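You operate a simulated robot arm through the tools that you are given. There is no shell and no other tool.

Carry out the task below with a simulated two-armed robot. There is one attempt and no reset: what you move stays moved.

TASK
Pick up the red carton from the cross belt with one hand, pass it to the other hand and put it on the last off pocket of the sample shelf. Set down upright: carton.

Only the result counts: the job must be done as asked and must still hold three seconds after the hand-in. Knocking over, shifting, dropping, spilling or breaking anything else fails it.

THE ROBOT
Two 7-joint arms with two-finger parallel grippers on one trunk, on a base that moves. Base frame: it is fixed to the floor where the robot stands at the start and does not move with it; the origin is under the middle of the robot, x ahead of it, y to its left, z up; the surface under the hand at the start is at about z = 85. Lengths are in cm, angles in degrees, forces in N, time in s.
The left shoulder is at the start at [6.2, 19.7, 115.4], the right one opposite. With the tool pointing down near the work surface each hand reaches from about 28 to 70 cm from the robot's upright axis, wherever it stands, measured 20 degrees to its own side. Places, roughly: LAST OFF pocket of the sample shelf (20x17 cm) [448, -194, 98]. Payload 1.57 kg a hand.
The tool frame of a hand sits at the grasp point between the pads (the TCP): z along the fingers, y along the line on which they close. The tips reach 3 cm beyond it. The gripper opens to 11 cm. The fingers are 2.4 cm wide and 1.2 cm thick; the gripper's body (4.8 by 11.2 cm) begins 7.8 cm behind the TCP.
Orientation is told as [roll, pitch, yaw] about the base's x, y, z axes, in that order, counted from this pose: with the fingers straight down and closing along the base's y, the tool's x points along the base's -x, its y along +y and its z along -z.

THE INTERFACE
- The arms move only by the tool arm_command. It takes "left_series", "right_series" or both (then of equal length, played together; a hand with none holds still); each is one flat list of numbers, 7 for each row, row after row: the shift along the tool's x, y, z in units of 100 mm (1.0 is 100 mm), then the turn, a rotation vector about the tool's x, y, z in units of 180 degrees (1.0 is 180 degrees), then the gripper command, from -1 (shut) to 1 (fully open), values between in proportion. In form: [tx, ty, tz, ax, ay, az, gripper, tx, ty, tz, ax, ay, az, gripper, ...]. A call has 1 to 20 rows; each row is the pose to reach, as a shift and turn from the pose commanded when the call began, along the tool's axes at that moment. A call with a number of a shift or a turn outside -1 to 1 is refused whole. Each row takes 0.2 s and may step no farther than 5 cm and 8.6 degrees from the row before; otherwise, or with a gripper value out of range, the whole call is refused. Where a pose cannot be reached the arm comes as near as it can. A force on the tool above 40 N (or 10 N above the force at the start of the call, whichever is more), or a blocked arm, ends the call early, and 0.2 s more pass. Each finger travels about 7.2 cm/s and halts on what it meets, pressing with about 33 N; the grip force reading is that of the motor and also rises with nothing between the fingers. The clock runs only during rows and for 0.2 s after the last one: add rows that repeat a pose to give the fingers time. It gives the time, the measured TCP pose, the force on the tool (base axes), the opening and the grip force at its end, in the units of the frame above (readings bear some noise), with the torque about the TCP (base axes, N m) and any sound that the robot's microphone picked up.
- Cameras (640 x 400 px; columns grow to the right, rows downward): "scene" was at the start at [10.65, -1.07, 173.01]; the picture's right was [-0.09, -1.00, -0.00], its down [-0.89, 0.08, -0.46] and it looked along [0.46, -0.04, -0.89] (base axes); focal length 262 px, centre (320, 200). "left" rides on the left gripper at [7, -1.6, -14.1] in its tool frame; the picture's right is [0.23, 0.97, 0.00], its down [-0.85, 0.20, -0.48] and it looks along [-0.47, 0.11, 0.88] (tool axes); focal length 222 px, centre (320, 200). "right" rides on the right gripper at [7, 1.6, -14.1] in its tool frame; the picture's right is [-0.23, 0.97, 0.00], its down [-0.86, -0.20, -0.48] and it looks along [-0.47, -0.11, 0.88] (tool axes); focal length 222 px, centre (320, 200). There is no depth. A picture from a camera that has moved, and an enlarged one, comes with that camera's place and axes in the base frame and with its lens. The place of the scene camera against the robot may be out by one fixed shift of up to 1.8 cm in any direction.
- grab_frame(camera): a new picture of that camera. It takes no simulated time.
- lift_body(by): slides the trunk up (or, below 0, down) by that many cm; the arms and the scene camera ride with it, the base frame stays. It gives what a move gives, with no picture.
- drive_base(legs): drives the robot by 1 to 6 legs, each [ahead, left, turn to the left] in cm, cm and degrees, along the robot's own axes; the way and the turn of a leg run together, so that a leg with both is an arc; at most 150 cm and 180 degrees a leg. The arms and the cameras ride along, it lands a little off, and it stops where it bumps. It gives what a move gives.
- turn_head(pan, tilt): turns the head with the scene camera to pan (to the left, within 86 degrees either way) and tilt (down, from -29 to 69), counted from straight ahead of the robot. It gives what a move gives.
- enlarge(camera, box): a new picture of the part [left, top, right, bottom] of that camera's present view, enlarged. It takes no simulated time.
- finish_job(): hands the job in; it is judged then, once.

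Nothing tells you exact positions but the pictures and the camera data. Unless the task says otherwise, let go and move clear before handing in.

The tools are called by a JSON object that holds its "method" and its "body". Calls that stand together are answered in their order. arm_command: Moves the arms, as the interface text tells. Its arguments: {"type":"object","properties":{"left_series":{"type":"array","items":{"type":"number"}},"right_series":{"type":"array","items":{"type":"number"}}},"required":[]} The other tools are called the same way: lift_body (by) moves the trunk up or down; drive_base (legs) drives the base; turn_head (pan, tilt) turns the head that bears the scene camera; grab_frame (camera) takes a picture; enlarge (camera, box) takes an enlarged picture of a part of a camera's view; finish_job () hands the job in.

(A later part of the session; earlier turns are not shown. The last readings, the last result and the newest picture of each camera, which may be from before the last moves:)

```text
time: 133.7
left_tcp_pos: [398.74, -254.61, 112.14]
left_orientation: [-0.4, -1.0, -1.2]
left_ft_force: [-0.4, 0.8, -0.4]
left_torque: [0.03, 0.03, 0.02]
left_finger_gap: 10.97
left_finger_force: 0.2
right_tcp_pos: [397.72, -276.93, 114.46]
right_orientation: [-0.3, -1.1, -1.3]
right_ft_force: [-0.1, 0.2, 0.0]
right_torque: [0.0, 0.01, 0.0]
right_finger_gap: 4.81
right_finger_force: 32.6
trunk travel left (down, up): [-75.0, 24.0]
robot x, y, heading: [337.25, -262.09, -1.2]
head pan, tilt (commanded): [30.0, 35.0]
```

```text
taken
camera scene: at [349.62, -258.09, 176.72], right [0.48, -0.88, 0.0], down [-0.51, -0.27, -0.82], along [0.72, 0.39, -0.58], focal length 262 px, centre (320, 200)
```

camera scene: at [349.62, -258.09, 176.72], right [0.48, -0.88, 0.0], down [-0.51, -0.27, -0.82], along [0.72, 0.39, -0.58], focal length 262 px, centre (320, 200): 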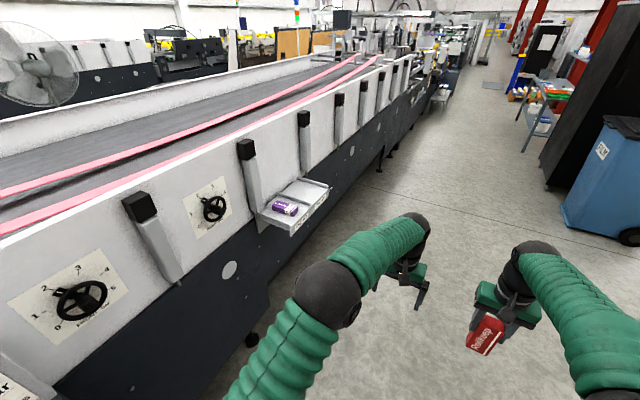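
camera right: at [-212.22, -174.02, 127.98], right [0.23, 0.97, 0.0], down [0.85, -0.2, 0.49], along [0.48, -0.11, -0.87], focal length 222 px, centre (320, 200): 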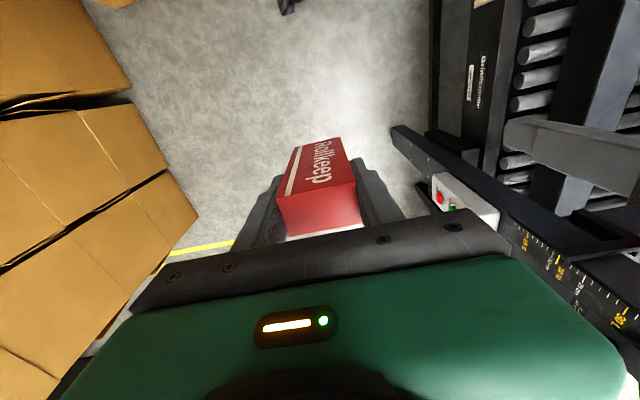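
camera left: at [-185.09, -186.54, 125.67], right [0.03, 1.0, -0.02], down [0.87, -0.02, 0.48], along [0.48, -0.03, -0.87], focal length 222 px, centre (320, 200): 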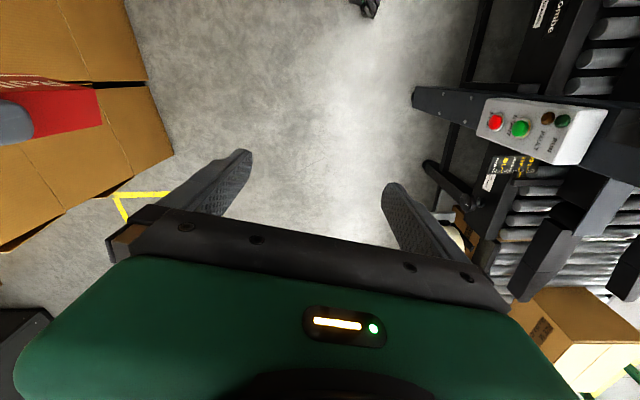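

{"method": "enlarge", "body": {"camera": "scene", "box": [232, 160, 352, 235]}}

```text
5.33 times, centred on (292, 198) of scene
camera zoom: at [349.62, -258.09, 176.72], right [0.48, -0.88, 0.0], down [-0.51, -0.27, -0.82], along [0.72, 0.39, -0.58], focal length 1400 px, centre (469, 213)
```

zoom: 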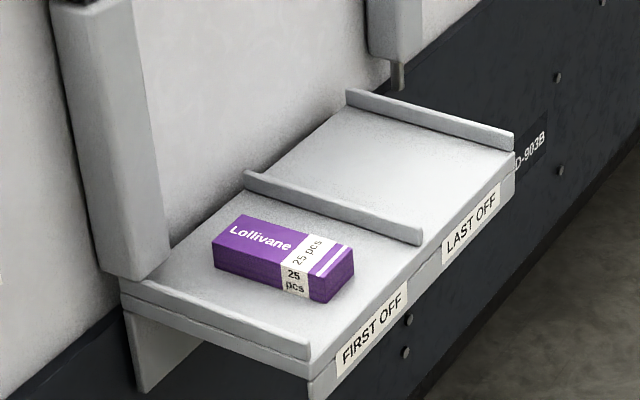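

The shelf is clear to read: FIRST OFF (purple carton) is the near pocket and LAST OFF, empty, is the far one, x ≈ 441–458, y ≈ −204…−184, open on the aisle side. I do the handover here in the free aisle: first I draw the left hand back and bring the right hand to the middle.

{"method": "arm_command", "body": {"left_series": [0.25, 0.25, 0, 0, 0, 0, 1, 0.5, 0.5, 0, 0, 0, 0, 1, 0.75, 0.75, 0, 0, 0, 0, 1, 1.0, 1.0, 0, 0, 0, 0, 1, 1.0, 1.0, 0, 0, 0, 0, 1], "right_series": [0.07, 0.24, 0, 0, 0, 0, -1, 0.14, 0.48, 0, 0, 0, 0, -1, 0.21, 0.72, 0, 0, 0, 0, -1, 0.28, 0.96, 0, 0, 0, 0, -1, 0.28, 0.96, 0, 0, 0, 0, -1]}}

{"method": "arm_command", "body": {"left_series": [0.1, 0.1, 0, 0, 0, 0.042, 1, 0.2, 0.2, 0, 0, 0, 0.084, 1, 0.3, 0.3, 0, 0, 0, 0.126, 1, 0.4, 0.4, 0, 0, 0, 0.168, 1, 0.4, 0.4, 0, 0, 0, 0.21, 1, 0.4, 0.4, 0, 0, 0, 0.25, 1, 0.4, 0.4, 0, 0, 0, 0.25, 1], "right_series": [0, 0, 0, 0, 0, -0.042, -1, 0, 0, 0, 0, 0, -0.084, -1, 0, 0, 0, 0, 0, -0.126, -1, 0, 0, 0, 0, 0, -0.168, -1, 0, 0, 0, 0, 0, -0.21, -1, 0, 0, 0, 0, 0, -0.25, -1, 0, 0, 0, 0, 0, -0.25, -1]}}

{"method": "turn_head", "body": {"pan": 0, "tilt": 55}}

{"method": "grab_frame", "body": {"camera": "scene"}}

```text
time: 134.9
left_tcp_pos: [388.97, -244.36, 112.04]
left_orientation: [-0.4, -1.0, -1.2]
left_ft_force: [0.5, 0.2, 0.8]
left_torque: [-0.01, 0.02, 0.04]
left_finger_gap: 11.0
left_finger_force: 0.1
right_tcp_pos: [395.07, -267.08, 114.68]
right_orientation: [-0.4, -1.1, -1.2]
right_ft_force: [0.9, -0.4, -0.7]
right_torque: [-0.01, -0.01, 0.03]
right_finger_gap: 4.78
right_finger_force: 32.6
trunk travel left (down, up): [-75.0, 24.0]
robot x, y, heading: [337.09, -261.89, -1.3]
head pan, tilt (commanded): [30.0, 35.0]
```

```text
time: 136.5
left_tcp_pos: [385.01, -240.13, 111.69]
left_orientation: [0.4, -0.9, -46.4]
left_ft_force: [-0.1, 0.4, -0.4]
left_torque: [0.01, -0.01, -0.01]
left_finger_gap: 10.98
left_finger_force: 0.1
right_tcp_pos: [395.03, -267.26, 114.4]
right_orientation: [-1.1, -0.4, 44.0]
right_ft_force: [-0.2, -0.7, 0.8]
right_torque: [-0.01, 0.0, 0.0]
right_finger_gap: 4.81
right_finger_force: 33.0
trunk travel left (down, up): [-75.0, 24.0]
robot x, y, heading: [337.36, -261.93, -1.5]
head pan, tilt (commanded): [30.0, 35.0]
```

```text
time: 137.5
left_tcp_pos: [385.01, -240.22, 111.61]
left_orientation: [0.4, -1.0, -46.3]
left_ft_force: [-0.1, -0.3, -0.4]
left_torque: [-0.02, 0.02, 0.01]
left_finger_gap: 10.99
left_finger_force: 0.1
right_tcp_pos: [395.09, -267.2, 114.39]
right_orientation: [-0.9, -0.5, 43.8]
right_ft_force: [0.1, 0.7, -0.4]
right_torque: [-0.03, 0.02, -0.04]
right_finger_gap: 4.8
right_finger_force: 33.5
trunk travel left (down, up): [-75.0, 24.0]
robot x, y, heading: [337.54, -261.63, -1.3]
head pan, tilt (commanded): [0.0, 55.0]
```

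```text
taken
camera scene: at [349.01, -262.33, 173.9], right [-0.02, -1.0, 0.0], down [-0.82, 0.02, -0.57], along [0.57, -0.01, -0.82], focal length 262 px, centre (320, 200)
```

scene: 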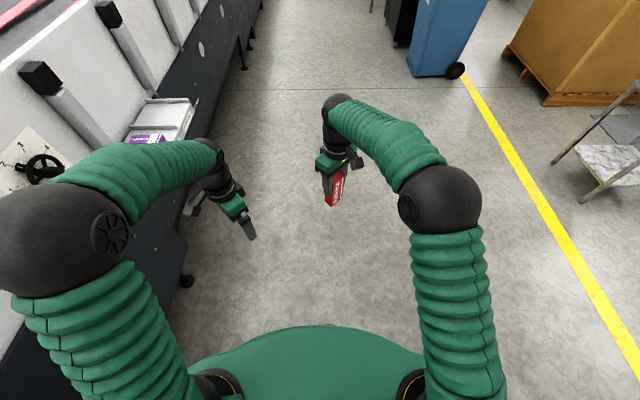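

The right hand with the carton is in the middle, yawed 45°, and the left hand is aside. I step the base 30 cm away from the machine for elbow room, then tip the left hand forward to 15° below horizontal.

{"method": "drive_base", "body": {"legs": [[0, -30, 1.3]]}}

{"method": "arm_command", "body": {"left_series": [0, 0, 0, 0, -0.042, 0, 1, 0, 0, 0, 0, -0.084, 0, 1, 0, 0, 0, 0, -0.126, 0, 1, 0, 0, 0, 0, -0.168, 0, 1, 0, 0, 0, 0, -0.21, 0, 1, 0, 0, 0, 0, -0.252, 0, 1, 0, 0, 0, 0, -0.252, 0, 1]}}

{"method": "grab_frame", "body": {"camera": "scene"}}

```text
time: 139.5
left_tcp_pos: [384.24, -267.21, 111.38]
left_orientation: [0.0, -1.4, -44.8]
left_ft_force: [0.3, 1.0, -0.1]
left_torque: [-0.04, -0.01, 0.03]
left_finger_gap: 11.01
left_finger_force: 0.0
right_tcp_pos: [394.7, -293.98, 114.49]
right_orientation: [-1.5, -0.1, 45.2]
right_ft_force: [0.2, 1.9, -0.1]
right_torque: [-0.08, 0.0, -0.03]
right_finger_gap: 4.79
right_finger_force: 33.1
trunk travel left (down, up): [-75.0, 24.0]
robot x, y, heading: [336.93, -291.52, 0.0]
head pan, tilt (commanded): [0.0, 55.0]
```

```text
time: 141.1
left_tcp_pos: [384.01, -268.02, 111.6]
left_orientation: [0.6, -46.6, -45.1]
left_ft_force: [-0.3, 0.5, -1.4]
left_torque: [-0.02, 0.01, -0.02]
left_finger_gap: 10.98
left_finger_force: 0.0
right_tcp_pos: [394.51, -294.73, 114.47]
right_orientation: [-1.2, -0.5, 45.2]
right_ft_force: [-0.2, 0.8, 0.2]
right_torque: [-0.03, 0.0, 0.0]
right_finger_gap: 4.79
right_finger_force: 32.9
trunk travel left (down, up): [-75.0, 24.0]
robot x, y, heading: [336.87, -290.97, -0.0]
head pan, tilt (commanded): [0.0, 55.0]
```

```text
taken
camera scene: at [348.62, -290.81, 173.9], right [0.0, -1.0, 0.0], down [-0.82, 0.0, -0.57], along [0.57, 0.0, -0.82], focal length 262 px, centre (320, 200)
```

scene: 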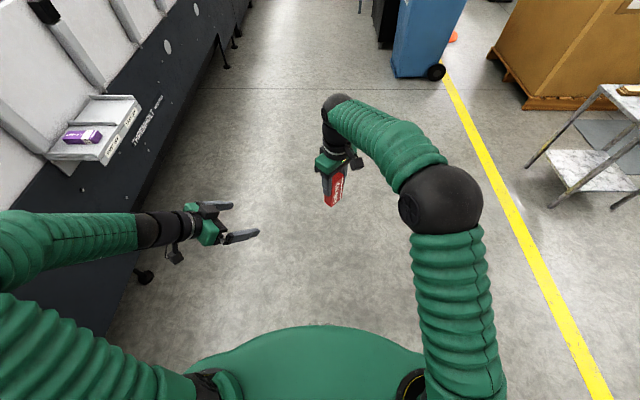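

The left hand tips forward well (46.6°). I continue to about 75°.

{"method": "arm_command", "body": {"left_series": [0, 0, 0, 0, -0.04, 0, 1, 0, 0, 0, 0, -0.08, 0, 1, 0, 0, 0, 0, -0.12, 0, 1, 0, 0, 0, 0, -0.158, 0, 1, 0, 0, 0, 0, -0.158, 0, 1]}}

{"method": "grab_frame", "body": {"camera": "scene"}}

{"method": "grab_frame", "body": {"camera": "left"}}

{"method": "grab_frame", "body": {"camera": "right"}}

```text
time: 142.3
left_tcp_pos: [383.99, -268.62, 111.86]
left_orientation: [2.2, -74.8, -46.9]
left_ft_force: [0.7, -0.4, 0.6]
left_torque: [-0.03, -0.01, 0.03]
left_finger_gap: 10.98
left_finger_force: 0.0
right_tcp_pos: [394.54, -295.5, 114.48]
right_orientation: [-1.0, -0.7, 45.1]
right_ft_force: [0.6, -0.7, 0.5]
right_torque: [0.03, 0.0, 0.03]
right_finger_gap: 4.79
right_finger_force: 32.8
trunk travel left (down, up): [-75.0, 24.0]
robot x, y, heading: [337.22, -291.35, 0.0]
head pan, tilt (commanded): [0.0, 55.0]
```

```text
taken
camera scene: at [348.58, -291.55, 173.9], right [0.0, -1.0, 0.0], down [-0.82, 0.0, -0.57], along [0.57, 0.0, -0.82], focal length 262 px, centre (320, 200)
```

scene: 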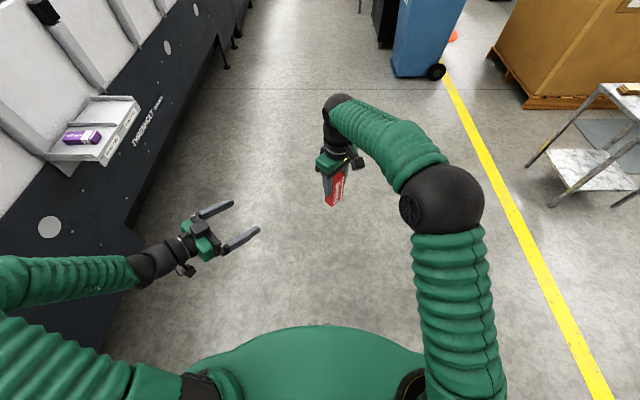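

```text
taken
camera left: at [371.86, -259.01, 108.71], right [0.65, 0.73, -0.21], down [-0.04, 0.3, 0.95], along [0.76, -0.61, 0.22], focal length 222 px, centre (320, 200)
```

left: 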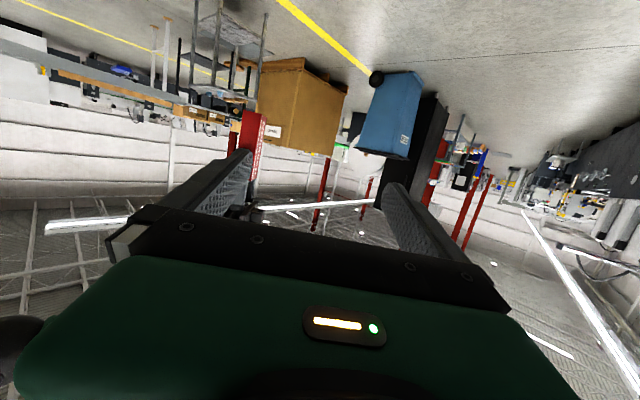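

```text
taken
camera right: at [388.31, -299.29, 128.51], right [-0.53, 0.85, -0.01], down [0.73, 0.47, 0.49], along [0.42, 0.25, -0.87], focal length 222 px, centre (320, 200)
```

right: 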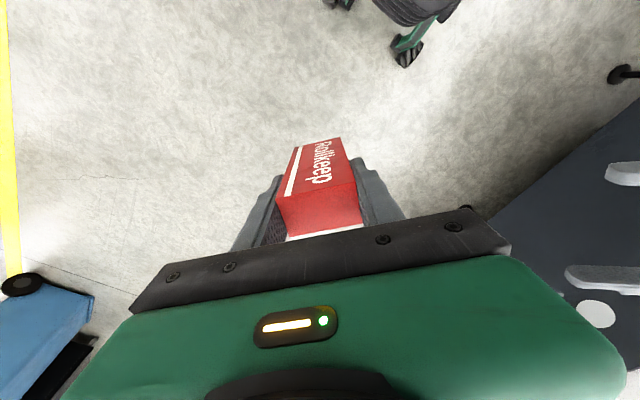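

The left hand points forward-right, 15° down, its closing line matching the carton's thin side. It must shift 11.7 cm sideways and then advance 26.4 cm; I do the sideways part first plus a first 12 cm of advance.

{"method": "arm_command", "body": {"left_series": [0, -0.25, 0, 0, 0, 0, 1, 0, -0.5, 0, 0, 0, 0, 1, 0, -0.75, 0, 0, 0, 0, 1, 0, -1.0, 0, 0, 0, 0, 1, 0, -1.0, 0, 0, 0, 0, 1]}}

{"method": "arm_command", "body": {"left_series": [-0.05, -0.1, 0.19, 0, 0, 0, 1, -0.12, -0.17, 0.44, 0, 0, 0, 1, -0.19, -0.17, 0.68, 0, 0, 0, 1, -0.26, -0.17, 0.965, 0, 0, 0, 1, -0.26, -0.17, 0.965, 0, 0, 0, 1]}}

{"method": "grab_frame", "body": {"camera": "scene"}}

{"method": "grab_frame", "body": {"camera": "left"}}

{"method": "grab_frame", "body": {"camera": "right"}}

```text
time: 143.5
left_tcp_pos: [378.73, -274.39, 111.15]
left_orientation: [2.0, -74.8, -46.8]
left_ft_force: [-0.2, -0.1, 0.5]
left_torque: [-0.01, 0.02, 0.0]
left_finger_gap: 11.01
left_finger_force: 0.0
left hand out of reach, approached as far as the arm can: row 4, 5
right_tcp_pos: [394.56, -295.42, 114.66]
right_orientation: [-1.0, -0.7, 45.2]
right_ft_force: [-1.0, 0.7, 0.2]
right_torque: [0.04, -0.02, -0.02]
right_finger_gap: 4.82
right_finger_force: 32.9
trunk travel left (down, up): [-75.0, 24.0]
robot x, y, heading: [337.23, -291.33, 0.2]
head pan, tilt (commanded): [0.0, 55.0]
```

```text
time: 144.7
left_tcp_pos: [384.59, -282.54, 110.91]
left_orientation: [1.9, -74.9, -46.5]
left_ft_force: [-1.5, -0.8, 0.2]
left_torque: [0.0, -0.02, 0.03]
left_finger_gap: 11.0
left_finger_force: 0.1
left hand out of reach, approached as far as the arm can: row 1, 2
right_tcp_pos: [394.52, -295.31, 114.56]
right_orientation: [-1.2, -0.6, 45.1]
right_ft_force: [-0.2, -1.2, -0.6]
right_torque: [0.01, -0.04, 0.01]
right_finger_gap: 4.79
right_finger_force: 32.7
trunk travel left (down, up): [-75.0, 24.0]
robot x, y, heading: [337.04, -291.39, -0.0]
head pan, tilt (commanded): [0.0, 55.0]
```

```text
taken
camera scene: at [348.55, -291.39, 173.9], right [0.0, -1.0, 0.0], down [-0.82, 0.0, -0.57], along [0.57, 0.0, -0.82], focal length 262 px, centre (320, 200)
```

scene: 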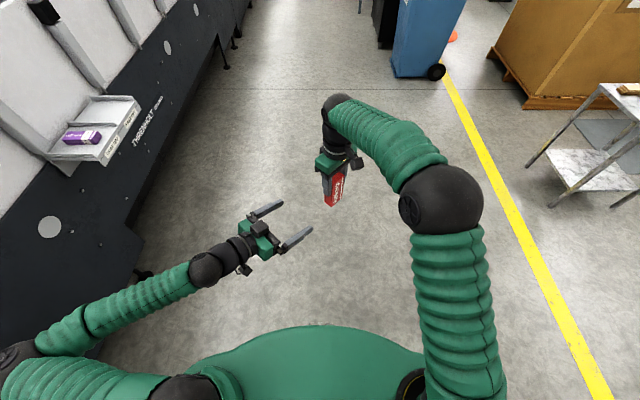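

```text
taken
camera left: at [372.46, -272.88, 107.83], right [0.65, 0.73, -0.21], down [-0.04, 0.3, 0.95], along [0.76, -0.61, 0.22], focal length 222 px, centre (320, 200)
```

left: 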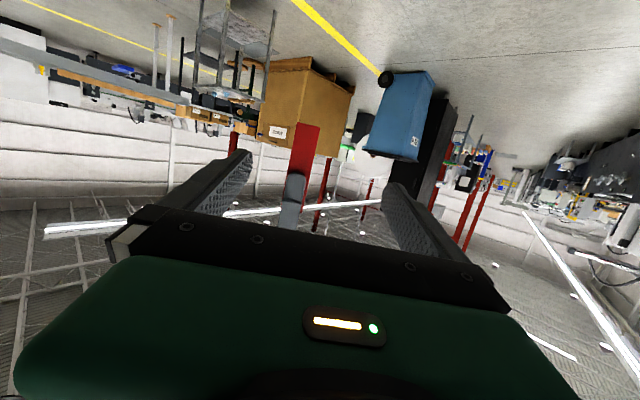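

```text
taken
camera right: at [388.26, -298.99, 128.54], right [-0.53, 0.85, -0.02], down [0.73, 0.47, 0.49], along [0.42, 0.25, -0.87], focal length 222 px, centre (320, 200)
```

right: 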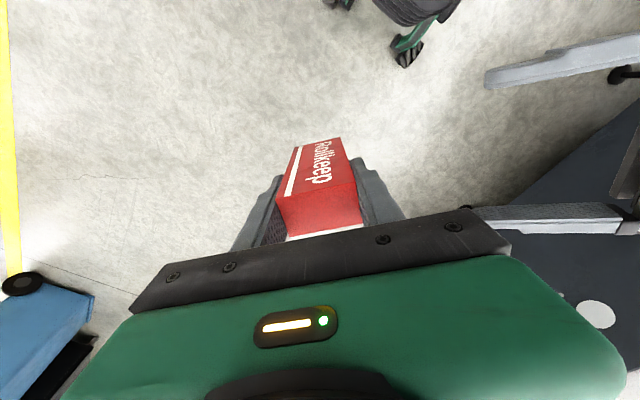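

The carton shows in the left-hand view between the fingers. I enlarge the left view to check the alignment before the last 16 cm.

{"method": "enlarge", "body": {"camera": "left", "box": [220, 100, 400, 240]}}

{"method": "enlarge", "body": {"camera": "scene", "box": [200, 110, 400, 290]}}

```text
2.86 times, centred on (310, 170) of left
camera zoom: at [372.46, -272.88, 107.83], right [0.65, 0.73, -0.21], down [-0.04, 0.3, 0.95], along [0.76, -0.61, 0.22], focal length 635 px, centre (349, 286)
```

zoom: 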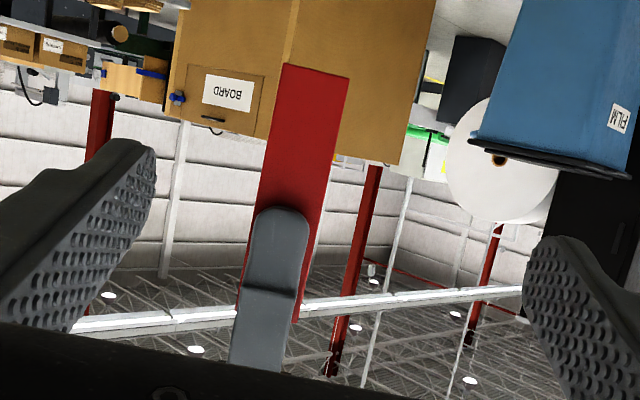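

```text
2.22 times, centred on (300, 200) of scene
camera zoom: at [348.55, -291.39, 173.9], right [0.0, -1.0, 0.0], down [-0.82, 0.0, -0.57], along [0.57, 0.0, -0.82], focal length 583 px, centre (364, 200)
```

zoom: 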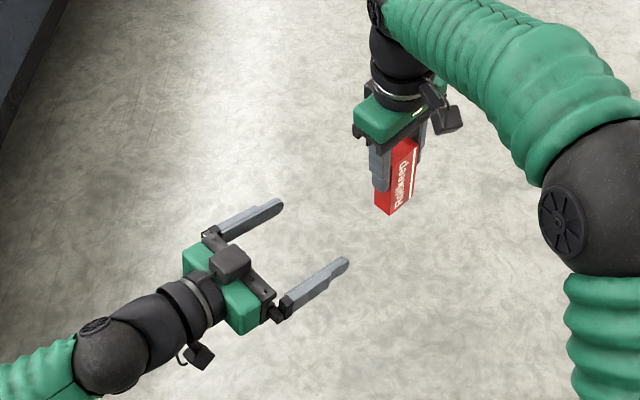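

The geometry checks out (predicted and seen carton face agree to a few pixels). I shift 2.1 cm sideways, raise slightly and advance 8 cm, then check again.

{"method": "arm_command", "body": {"left_series": [-0.05, -0.1, 0.15, 0, 0, 0, 1, -0.11, -0.21, 0.33, 0, 0, 0, 1, -0.17, -0.21, 0.54, 0, 0, 0, 1, -0.239, -0.21, 0.764, 0, 0, 0, 1, -0.239, -0.21, 0.764, 0, 0, 0, 1]}}

{"method": "enlarge", "body": {"camera": "left", "box": [220, 60, 420, 240]}}

{"method": "enlarge", "body": {"camera": "scene", "box": [200, 110, 400, 290]}}

{"method": "grab_frame", "body": {"camera": "right"}}

```text
time: 145.9
left_tcp_pos: [388.69, -289.62, 111.28]
left_orientation: [2.0, -74.9, -46.6]
left_ft_force: [-0.2, 0.7, 0.4]
left_torque: [0.0, 0.06, -0.01]
left_finger_gap: 11.0
left_finger_force: 0.0
right_tcp_pos: [394.53, -295.35, 114.49]
right_orientation: [-1.0, -0.6, 45.2]
right_ft_force: [0.8, -0.1, 0.7]
right_torque: [0.04, 0.01, -0.02]
right_finger_gap: 4.8
right_finger_force: 33.0
trunk travel left (down, up): [-75.0, 24.0]
robot x, y, heading: [337.09, -291.48, 0.0]
head pan, tilt (commanded): [0.0, 55.0]
```

```text
2.22 times, centred on (320, 150) of left
camera zoom: at [376.52, -280.01, 108.18], right [0.65, 0.73, -0.21], down [-0.04, 0.3, 0.95], along [0.76, -0.61, 0.22], focal length 494 px, centre (320, 311)
```

zoom: 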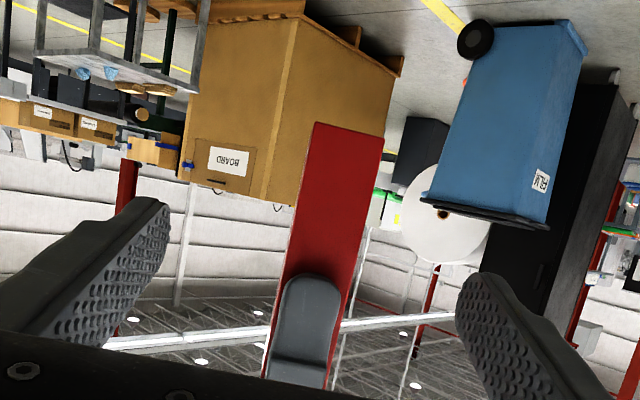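

```text
2.22 times, centred on (300, 200) of scene
camera zoom: at [348.61, -291.5, 173.9], right [0.0, -1.0, 0.0], down [-0.82, 0.0, -0.57], along [0.57, 0.0, -0.82], focal length 583 px, centre (364, 200)
```

zoom: 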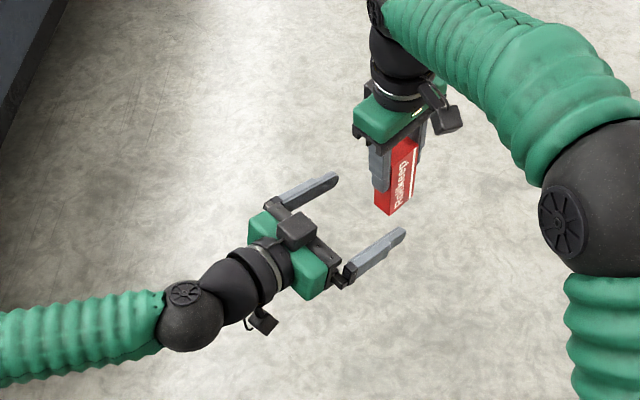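

```text
taken
camera right: at [388.27, -299.06, 128.53], right [-0.53, 0.85, -0.02], down [0.73, 0.47, 0.49], along [0.42, 0.25, -0.87], focal length 222 px, centre (320, 200)
```

right: 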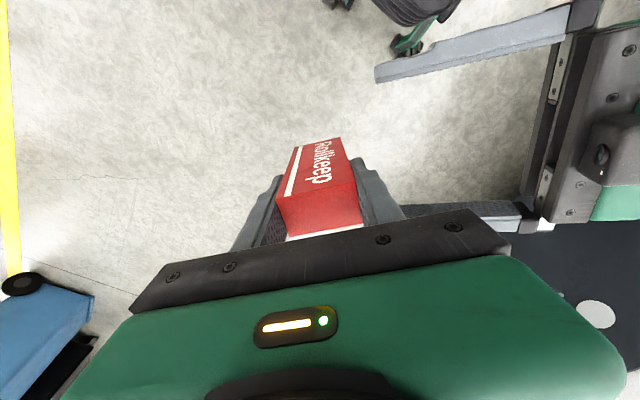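

Only 8.2 cm straight advance remains and the hands are lined up. I advance, keeping the left fingers open.

{"method": "arm_command", "body": {"left_series": [-0.05, 0, 0.2, 0, 0, 0, 1, -0.1, 0, 0.38, 0, 0, 0, 1, -0.15, 0, 0.56, 0, 0, 0, 1, -0.19, 0, 0.7, 0, 0, 0, 1, -0.215, 0, 0.79, 0, 0, 0, 1, -0.215, 0, 0.79, 0, 0, 0, 1]}}

{"method": "grab_frame", "body": {"camera": "left"}}

{"method": "enlarge", "body": {"camera": "scene", "box": [250, 110, 400, 230]}}

{"method": "grab_frame", "body": {"camera": "right"}}

```text
time: 147.3
left_tcp_pos: [394.54, -295.47, 111.27]
left_orientation: [2.0, -74.8, -46.7]
left_ft_force: [-0.7, 0.1, -0.8]
left_torque: [0.01, 0.01, -0.01]
left_finger_gap: 10.99
left_finger_force: 0.0
right_tcp_pos: [394.56, -295.38, 114.58]
right_orientation: [-1.1, -0.6, 45.3]
right_ft_force: [-0.4, 1.1, -0.4]
right_torque: [-0.01, 0.02, 0.0]
right_finger_gap: 4.79
right_finger_force: 33.1
trunk travel left (down, up): [-75.0, 24.0]
robot x, y, heading: [337.32, -291.25, 0.0]
head pan, tilt (commanded): [0.0, 55.0]
```

```text
taken
camera left: at [382.42, -285.84, 108.16], right [0.65, 0.73, -0.21], down [-0.03, 0.3, 0.95], along [0.76, -0.61, 0.22], focal length 222 px, centre (320, 200)
```

left: 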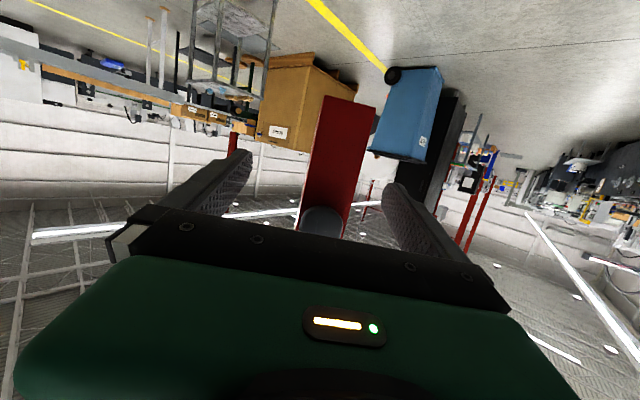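

```text
3.33 times, centred on (325, 170) of scene
camera zoom: at [348.63, -291.53, 173.9], right [0.0, -1.0, 0.0], down [-0.82, 0.0, -0.57], along [0.57, 0.0, -0.82], focal length 875 px, centre (303, 300)
```

zoom: 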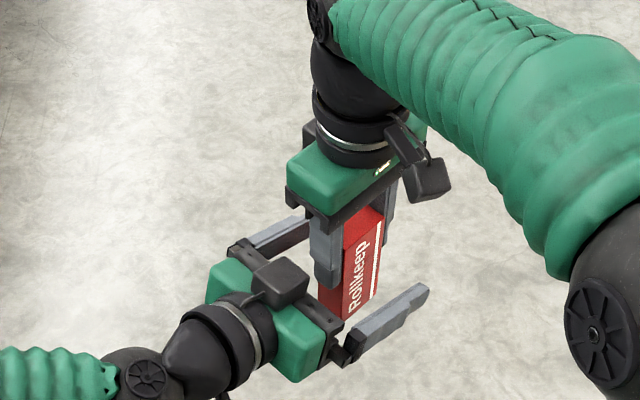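

```text
taken
camera right: at [388.27, -299.09, 128.53], right [-0.53, 0.85, -0.02], down [0.73, 0.47, 0.49], along [0.42, 0.25, -0.87], focal length 222 px, centre (320, 200)
```

right: 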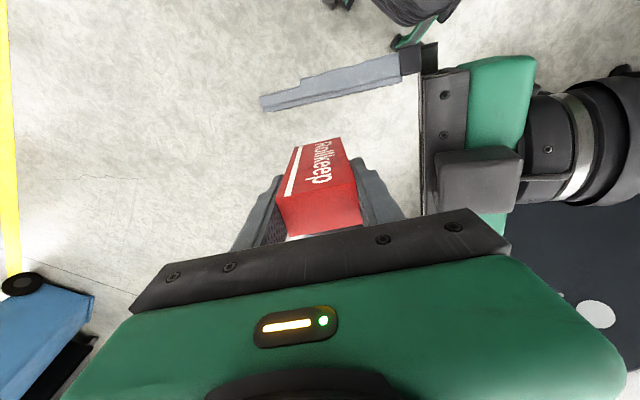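

The left fingers straddle the carton, centred on its axis about 6 cm above its bottom. I close the left gripper in two stages while the right hand holds still.

{"method": "arm_command", "body": {"left_series": [0, 0, 0, 0, 0, 0, 0.4, 0, 0, 0, 0, 0, 0, 0, 0, 0, 0, 0, 0, 0, -0.27, 0, 0, 0, 0, 0, 0, -0.27]}}

{"method": "arm_command", "body": {"left_series": [0, 0, 0, 0, 0, 0, -0.5, 0, 0, 0, 0, 0, 0, -1, 0, 0, 0, 0, 0, 0, -1, 0, 0, 0, 0, 0, 0, -1]}}

{"method": "enlarge", "body": {"camera": "scene", "box": [250, 110, 400, 230]}}

{"method": "grab_frame", "body": {"camera": "left"}}

```text
time: 148.3
left_tcp_pos: [394.48, -295.43, 111.26]
left_orientation: [1.9, -74.8, -46.6]
left_ft_force: [-0.9, 0.3, 0.3]
left_torque: [0.02, 0.01, 0.0]
left_finger_gap: 4.03
left_finger_force: 0.0
right_tcp_pos: [394.6, -295.32, 114.53]
right_orientation: [-0.9, -0.6, 45.2]
right_ft_force: [-0.5, 0.7, -0.2]
right_torque: [0.0, -0.02, -0.03]
right_finger_gap: 4.79
right_finger_force: 33.2
trunk travel left (down, up): [-75.0, 24.0]
robot x, y, heading: [337.06, -291.41, -0.1]
head pan, tilt (commanded): [0.0, 55.0]
```

```text
time: 149.3
left_tcp_pos: [394.55, -295.43, 111.19]
left_orientation: [2.0, -74.7, -46.5]
left_ft_force: [13.8, 6.7, -4.0]
left_torque: [-0.04, 0.14, -0.2]
left_finger_gap: 2.88
left_finger_force: 33.2
right_tcp_pos: [394.46, -295.4, 114.43]
right_orientation: [-1.0, -0.5, 45.2]
right_ft_force: [-14.0, -7.6, 3.3]
right_torque: [-0.25, 0.32, 0.21]
right_finger_gap: 4.79
right_finger_force: 32.9
trunk travel left (down, up): [-75.0, 24.0]
robot x, y, heading: [336.98, -291.45, 0.2]
head pan, tilt (commanded): [0.0, 55.0]
```

```text
3.33 times, centred on (325, 170) of scene
camera zoom: at [348.68, -291.53, 173.89], right [0.0, -1.0, 0.0], down [-0.82, 0.0, -0.57], along [0.57, 0.0, -0.82], focal length 875 px, centre (303, 300)
```

zoom: 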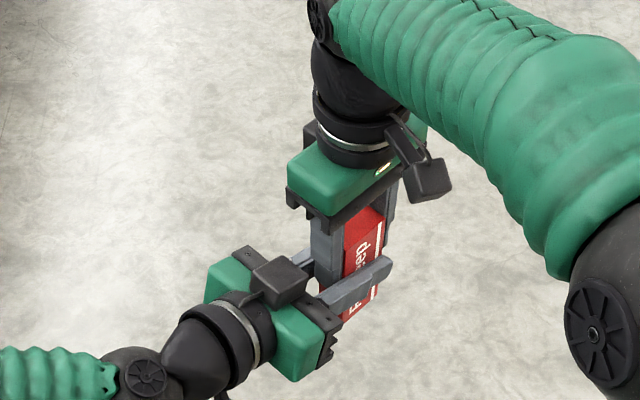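

```text
taken
camera left: at [382.53, -285.75, 108.13], right [0.64, 0.74, -0.21], down [-0.04, 0.3, 0.95], along [0.77, -0.6, 0.22], focal length 222 px, centre (320, 200)
```

left: 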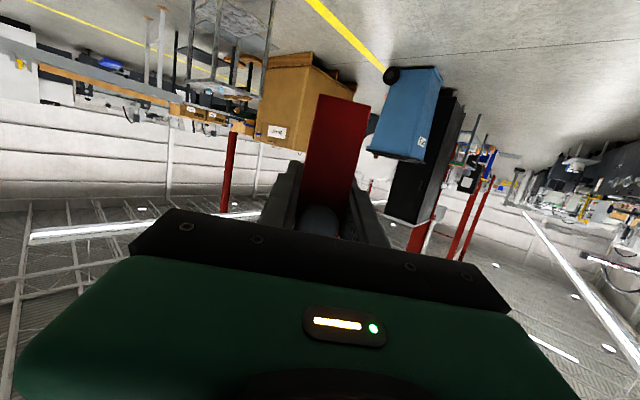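

The left hand now holds the carton (gap 2.88 cm, 33 N). I open the right fingers moderately (to about 8 cm) so they do not touch the left palm.

{"method": "arm_command", "body": {"right_series": [0, 0, 0, 0, 0, 0, 0, 0, 0, 0, 0, 0, 0, 0.3, 0, 0, 0, 0, 0, 0, 0.4, 0, 0, 0, 0, 0, 0, 0.4]}}

{"method": "enlarge", "body": {"camera": "scene", "box": [250, 110, 400, 230]}}

{"method": "grab_frame", "body": {"camera": "right"}}

```text
time: 150.3
left_tcp_pos: [394.49, -295.6, 111.22]
left_orientation: [1.9, -74.9, -46.7]
left_ft_force: [-0.1, 5.3, 1.9]
left_torque: [0.11, 0.04, -0.1]
left_finger_gap: 2.89
left_finger_force: 32.9
right_tcp_pos: [394.84, -295.62, 114.39]
right_orientation: [-1.3, -0.7, 45.1]
right_ft_force: [-0.2, -5.6, -2.5]
right_torque: [-0.28, -0.02, 0.1]
right_finger_gap: 7.37
right_finger_force: 0.1
trunk travel left (down, up): [-75.0, 24.0]
robot x, y, heading: [336.91, -291.16, 0.1]
head pan, tilt (commanded): [0.0, 55.0]
```

```text
3.33 times, centred on (325, 170) of scene
camera zoom: at [348.68, -291.55, 173.89], right [0.0, -1.0, 0.0], down [-0.82, 0.0, -0.57], along [0.57, 0.0, -0.82], focal length 875 px, centre (303, 300)
```

zoom: 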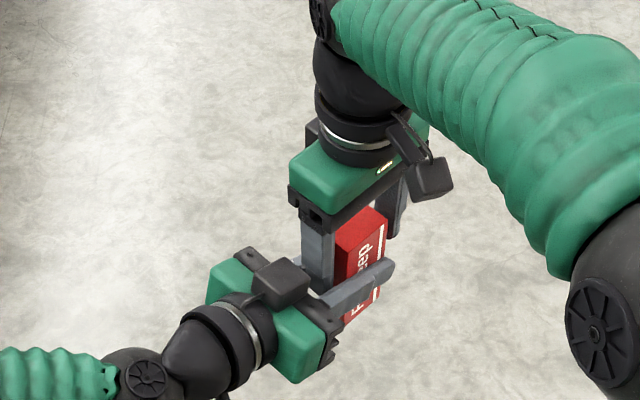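

```text
taken
camera right: at [388.41, -299.27, 128.49], right [-0.53, 0.85, -0.02], down [0.73, 0.47, 0.49], along [0.43, 0.25, -0.87], focal length 222 px, centre (320, 200)
```

right: 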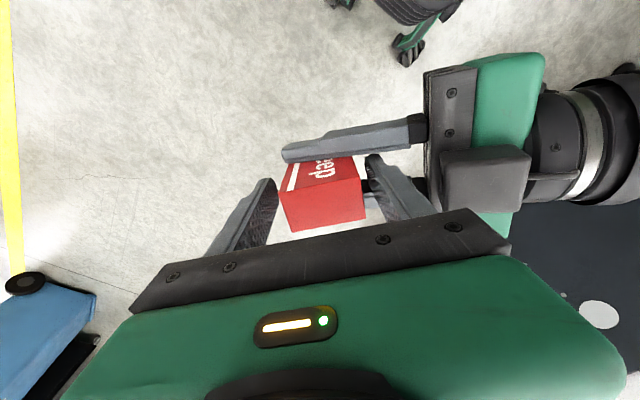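

The right fingers let go, but a small 6 N contact shows the near right finger touches the left hand. I close it slightly to a 6 cm gap to relieve it, then raise the right hand straight up.

{"method": "arm_command", "body": {"right_series": [0, 0, 0, 0, 0, 0, 0.12, 0, 0, 0, 0, 0, 0, 0.12]}}

{"method": "arm_command", "body": {"right_series": [0, 0, -0.1, 0, 0, 0, 0.12, 0, 0, -0.2, 0, 0, 0, 0.12, 0, 0, -0.3, 0, 0, 0, 0.12]}}

{"method": "enlarge", "body": {"camera": "scene", "box": [250, 110, 400, 230]}}

{"method": "grab_frame", "body": {"camera": "right"}}

```text
time: 150.9
left_tcp_pos: [394.45, -295.54, 111.18]
left_orientation: [1.9, -74.8, -46.7]
left_ft_force: [6.7, -0.6, 0.5]
left_torque: [0.04, 0.05, -0.21]
left_finger_gap: 2.88
left_finger_force: 32.9
right_tcp_pos: [394.57, -295.32, 114.43]
right_orientation: [-1.0, -0.7, 45.3]
right_ft_force: [-6.1, 1.2, -1.2]
right_torque: [0.04, 0.2, 0.16]
right_finger_gap: 6.68
right_finger_force: 2.5
trunk travel left (down, up): [-75.0, 24.0]
robot x, y, heading: [336.67, -291.68, 0.1]
head pan, tilt (commanded): [0.0, 55.0]
```

```text
time: 151.7
left_tcp_pos: [394.53, -295.41, 111.23]
left_orientation: [1.9, -74.8, -46.6]
left_ft_force: [0.3, -0.1, 0.8]
left_torque: [0.0, 0.03, -0.01]
left_finger_gap: 2.88
left_finger_force: 32.9
right_tcp_pos: [394.6, -295.36, 117.48]
right_orientation: [-0.9, -0.6, 45.2]
right_ft_force: [-0.5, -0.9, -0.2]
right_torque: [0.01, 0.0, 0.02]
right_finger_gap: 6.15
right_finger_force: 0.0
trunk travel left (down, up): [-75.0, 24.0]
robot x, y, heading: [336.7, -291.48, -0.0]
head pan, tilt (commanded): [0.0, 55.0]
```

```text
3.33 times, centred on (325, 170) of scene
camera zoom: at [348.67, -291.53, 173.89], right [0.0, -1.0, 0.0], down [-0.82, 0.0, -0.57], along [0.57, 0.0, -0.82], focal length 875 px, centre (303, 300)
```

zoom: 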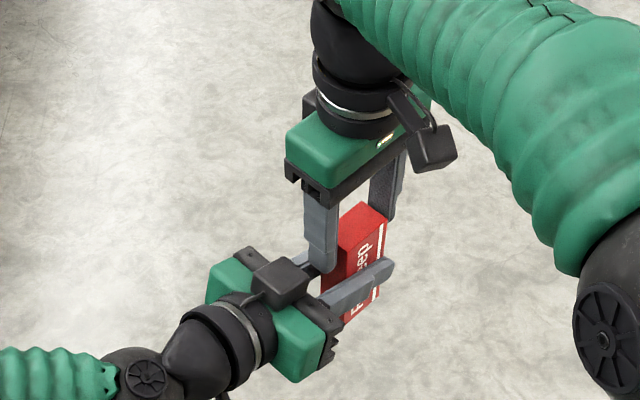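

```text
taken
camera right: at [388.26, -299.07, 131.51], right [-0.53, 0.85, -0.02], down [0.73, 0.47, 0.49], along [0.42, 0.25, -0.87], focal length 222 px, centre (320, 200)
```

right: 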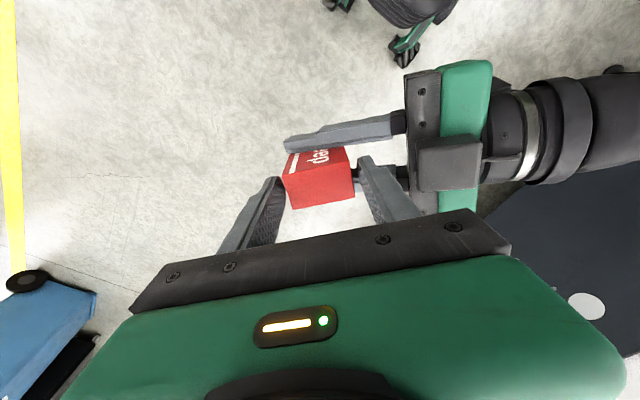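

No forces now; the carton stays firmly in the left hand. I raise the right hand 9 cm more and then move it to its side.

{"method": "arm_command", "body": {"right_series": [0, 0, -0.25, 0, 0, 0, 0.12, 0, 0, -0.5, 0, 0, 0, 0.12, 0, 0, -0.75, 0, 0, 0, 0.12, 0, 0, -0.95, 0, 0, 0, 0.12, 0, 0, -0.95, 0, 0, 0, 0.12]}}

{"method": "grab_frame", "body": {"camera": "scene"}}

{"method": "grab_frame", "body": {"camera": "right"}}

```text
time: 152.9
left_tcp_pos: [394.58, -295.41, 111.37]
left_orientation: [1.9, -74.9, -46.6]
left_ft_force: [0.2, -0.1, 0.1]
left_torque: [0.01, 0.0, 0.03]
left_finger_gap: 2.89
left_finger_force: 33.0
right_tcp_pos: [394.32, -295.25, 127.04]
right_orientation: [-0.9, -0.7, 45.3]
right_ft_force: [-0.6, 0.3, -0.5]
right_torque: [-0.01, 0.03, -0.01]
right_finger_gap: 6.18
right_finger_force: 0.0
trunk travel left (down, up): [-75.0, 24.0]
robot x, y, heading: [337.06, -290.95, -0.0]
head pan, tilt (commanded): [0.0, 55.0]
```

```text
taken
camera scene: at [348.67, -291.53, 173.89], right [0.0, -1.0, 0.0], down [-0.82, 0.0, -0.57], along [0.57, 0.0, -0.82], focal length 262 px, centre (320, 200)
```

scene: 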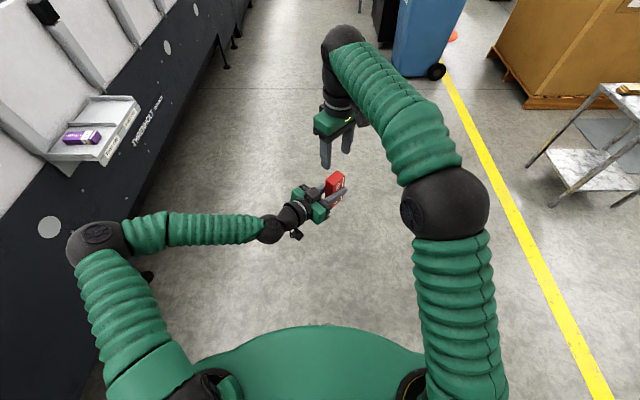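

```text
taken
camera right: at [388.05, -298.98, 140.97], right [-0.53, 0.85, -0.02], down [0.73, 0.47, 0.49], along [0.42, 0.25, -0.87], focal length 222 px, centre (320, 200)
```

right: 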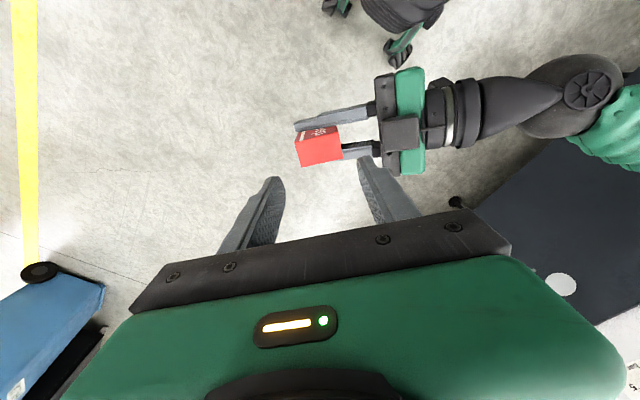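

The right hand is clear above. I now draw the right hand back to its own side in steps, leaving the left hand holding the carton still.

{"method": "arm_command", "body": {"right_series": [0.25, -0.07, 0, 0, 0, 0, 0.12, 0.5, -0.14, 0, 0, 0, 0, 0.12, 0.75, -0.21, 0, 0, 0, 0, 0.12, 0.99, -0.28, 0, 0, 0, 0, 0.12, 0.99, -0.28, 0, 0, 0, 0, 0.12]}}

{"method": "arm_command", "body": {"right_series": [0.25, -0.07, 0, 0, 0, 0, -0.5, 0.5, -0.14, 0, 0, 0, 0, -1, 0.75, -0.21, 0, 0, 0, 0, -1, 0.99, -0.28, 0, 0, 0, 0, -1, 0.99, -0.28, 0, 0, 0, 0, -1]}}

{"method": "arm_command", "body": {"right_series": [0.1, 0.05, 0, 0, 0, 0.042, -1, 0.2, 0.1, 0, 0, 0, 0.084, -1, 0.3, 0.15, 0, 0, 0, 0.126, -1, 0.4, 0.2, 0, 0, 0, 0.168, -1, 0.5, 0.25, 0, 0, 0, 0.21, -1, 0.6, 0.3, 0, 0, 0, 0.25, -1, 0.6, 0.3, 0, 0, 0, 0.25, -1]}}

{"method": "grab_frame", "body": {"camera": "scene"}}

```text
time: 154.1
left_tcp_pos: [394.48, -295.45, 111.3]
left_orientation: [2.0, -74.9, -46.6]
left_ft_force: [-0.5, 0.2, -0.8]
left_torque: [-0.04, 0.03, -0.01]
left_finger_gap: 2.9
left_finger_force: 33.1
right_tcp_pos: [389.32, -304.38, 127.03]
right_orientation: [-1.0, -0.6, 45.1]
right_ft_force: [-0.3, 0.6, 0.5]
right_torque: [0.05, 0.03, -0.01]
right_finger_gap: 6.16
right_finger_force: 0.1
trunk travel left (down, up): [-75.0, 24.0]
robot x, y, heading: [337.16, -291.21, -0.1]
head pan, tilt (commanded): [0.0, 55.0]
```

```text
time: 155.3
left_tcp_pos: [394.62, -295.57, 111.19]
left_orientation: [2.0, -74.8, -46.7]
left_ft_force: [0.2, -0.3, 0.3]
left_torque: [-0.04, 0.0, 0.0]
left_finger_gap: 2.87
left_finger_force: 32.9
right_tcp_pos: [384.28, -313.12, 126.84]
right_orientation: [-1.0, -0.6, 45.2]
right_ft_force: [0.0, -0.4, 0.8]
right_torque: [0.0, 0.0, 0.0]
right_finger_gap: 0.0
right_finger_force: 21.2
trunk travel left (down, up): [-75.0, 24.0]
robot x, y, heading: [337.05, -291.43, 0.0]
head pan, tilt (commanded): [0.0, 55.0]
```

```text
time: 156.9
left_tcp_pos: [394.57, -295.53, 111.31]
left_orientation: [2.0, -74.8, -46.8]
left_ft_force: [0.1, 0.8, 0.8]
left_torque: [-0.02, 0.01, -0.03]
left_finger_gap: 2.87
left_finger_force: 33.3
right_tcp_pos: [378.05, -315.52, 126.6]
right_orientation: [-0.3, -1.3, 0.1]
right_ft_force: [-0.3, -0.8, 0.1]
right_torque: [-0.01, 0.05, 0.02]
right_finger_gap: 0.0
right_finger_force: 21.3
trunk travel left (down, up): [-75.0, 24.0]
robot x, y, heading: [336.6, -291.16, 0.1]
head pan, tilt (commanded): [0.0, 55.0]
```

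```text
taken
camera scene: at [348.57, -291.64, 173.9], right [0.0, -1.0, 0.0], down [-0.82, 0.0, -0.57], along [0.57, 0.0, -0.82], focal length 262 px, centre (320, 200)
```

scene: 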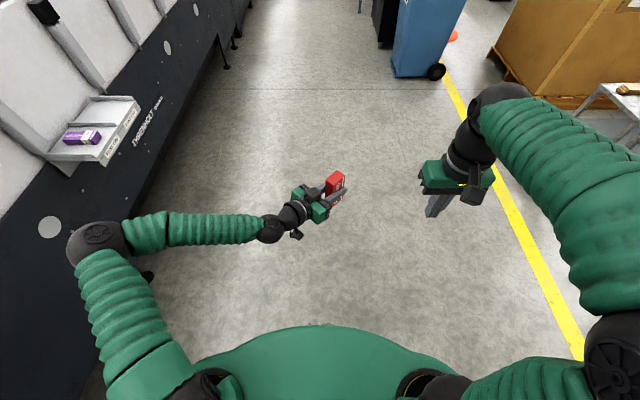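

The right hand is drawn back. Now I turn the left hand about the vertical by 45° so that it points straight ahead of the robot, moving it 10 cm to the left at the same time.

{"method": "arm_command", "body": {"left_series": [0.032, 0.118, -0.113, -0.0402, 0.0004, -0.0109, -1, 0.063, 0.237, -0.227, -0.0803, 0.0008, -0.0218, -1, 0.095, 0.355, -0.34, -0.1205, 0.0013, -0.0328, -1, 0.127, 0.473, -0.453, -0.1607, 0.0017, -0.0437, -1, 0.158, 0.592, -0.567, -0.2008, 0.0021, -0.0546, -1, 0.19, 0.71, -0.68, -0.241, 0.0025, -0.0655, -1, 0.19, 0.71, -0.68, -0.241, 0.0025, -0.0655, -1]}}

{"method": "grab_frame", "body": {"camera": "scene"}}

{"method": "grab_frame", "body": {"camera": "left"}}

```text
time: 158.5
left_tcp_pos: [394.5, -285.56, 111.08]
left_orientation: [2.2, -74.8, -1.8]
left_ft_force: [0.1, 0.0, 0.7]
left_torque: [0.0, 0.0, 0.02]
left_finger_gap: 2.9
left_finger_force: 33.2
right_tcp_pos: [378.16, -315.62, 126.79]
right_orientation: [-0.2, -1.2, 0.2]
right_ft_force: [0.2, -0.3, 0.1]
right_torque: [-0.01, -0.01, 0.03]
right_finger_gap: 0.0
right_finger_force: 21.3
trunk travel left (down, up): [-75.0, 24.0]
robot x, y, heading: [337.16, -291.33, 0.0]
head pan, tilt (commanded): [0.0, 55.0]
```

```text
taken
camera scene: at [348.55, -291.73, 173.9], right [0.0, -1.0, 0.0], down [-0.82, 0.0, -0.57], along [0.57, 0.0, -0.82], focal length 262 px, centre (320, 200)
```

scene: 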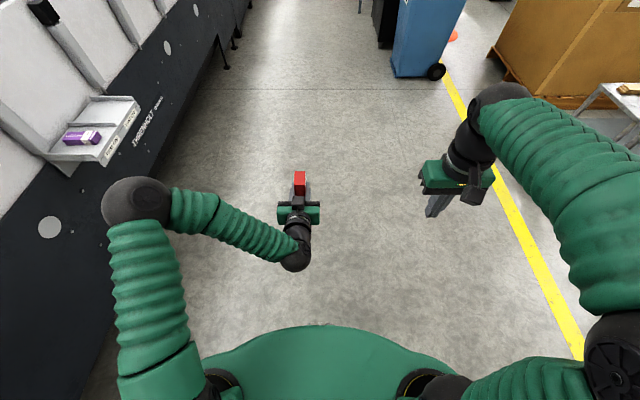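

```text
taken
camera left: at [379.02, -287.38, 108.03], right [-0.06, 0.98, -0.21], down [-0.24, 0.19, 0.95], along [0.97, 0.11, 0.22], focal length 222 px, centre (320, 200)
```

left: 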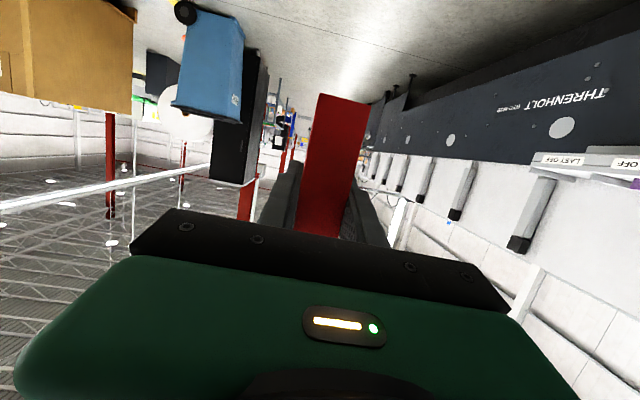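

The left hand points straight ahead with the carton upright. I drive to x ≈ 454 and turn left to face the shelf, keeping about 40 cm further back than the placing distance.

{"method": "drive_base", "body": {"legs": [[117, -5, 0], [0, 0, 90]]}}

{"method": "turn_head", "body": {"pan": 0, "tilt": 40}}

{"method": "grab_frame", "body": {"camera": "scene"}}

{"method": "enlarge", "body": {"camera": "scene", "box": [220, 90, 400, 230]}}

{"method": "grab_frame", "body": {"camera": "left"}}

```text
time: 168.1
left_tcp_pos: [444.93, -239.34, 111.17]
left_orientation: [2.1, -74.9, 88.0]
left_ft_force: [1.0, 0.3, -0.5]
left_torque: [-0.02, -0.02, 0.0]
left_finger_gap: 2.87
left_finger_force: 33.1
right_tcp_pos: [474.84, -255.88, 126.67]
right_orientation: [-0.2, -1.1, 90.0]
right_ft_force: [0.6, -1.2, -0.3]
right_torque: [-0.01, 0.02, -0.05]
right_finger_gap: 0.0
right_finger_force: 21.8
trunk travel left (down, up): [-75.0, 24.0]
robot x, y, heading: [449.81, -296.7, 89.6]
head pan, tilt (commanded): [0.0, 55.0]
```

```text
time: 168.9
left_tcp_pos: [444.88, -239.51, 111.02]
left_orientation: [2.0, -74.8, 87.9]
left_ft_force: [-0.9, 0.1, 0.4]
left_torque: [-0.06, 0.0, -0.05]
left_finger_gap: 2.86
left_finger_force: 33.1
right_tcp_pos: [474.76, -255.92, 126.75]
right_orientation: [-0.2, -1.2, 89.9]
right_ft_force: [-0.4, 0.4, 1.0]
right_torque: [0.0, 0.0, 0.03]
right_finger_gap: 0.0
right_finger_force: 21.2
trunk travel left (down, up): [-75.0, 24.0]
robot x, y, heading: [450.42, -296.64, 89.8]
head pan, tilt (commanded): [0.0, 40.0]
```

```text
taken
camera scene: at [451.37, -285.39, 175.96], right [1.0, 0.0, 0.0], down [0.0, -0.64, -0.76], along [0.0, 0.76, -0.64], focal length 262 px, centre (320, 200)
```

scene: 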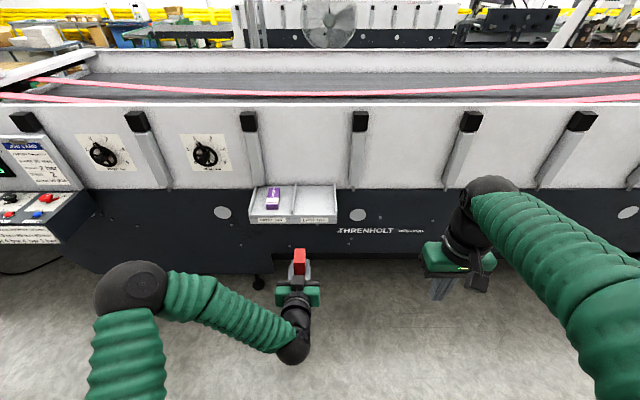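

```text
2.86 times, centred on (310, 160) of scene
camera zoom: at [451.37, -285.39, 175.96], right [1.0, 0.0, 0.0], down [0.0, -0.64, -0.76], along [0.0, 0.76, -0.64], focal length 750 px, centre (349, 314)
```

zoom: 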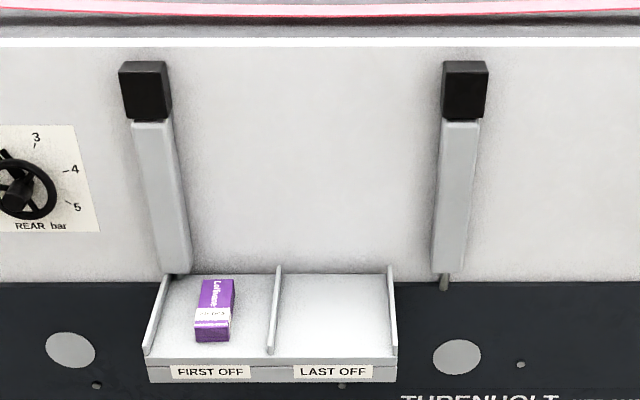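

```text
taken
camera left: at [446.48, -255.04, 108.06], right [-0.98, -0.06, -0.21], down [-0.19, -0.24, 0.95], along [-0.11, 0.97, 0.22], focal length 222 px, centre (320, 200)
```

left: 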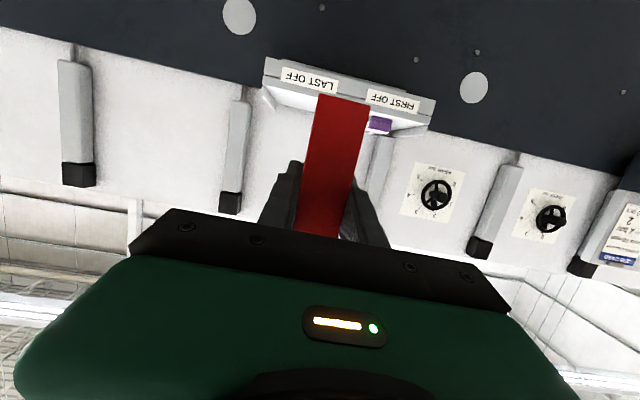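

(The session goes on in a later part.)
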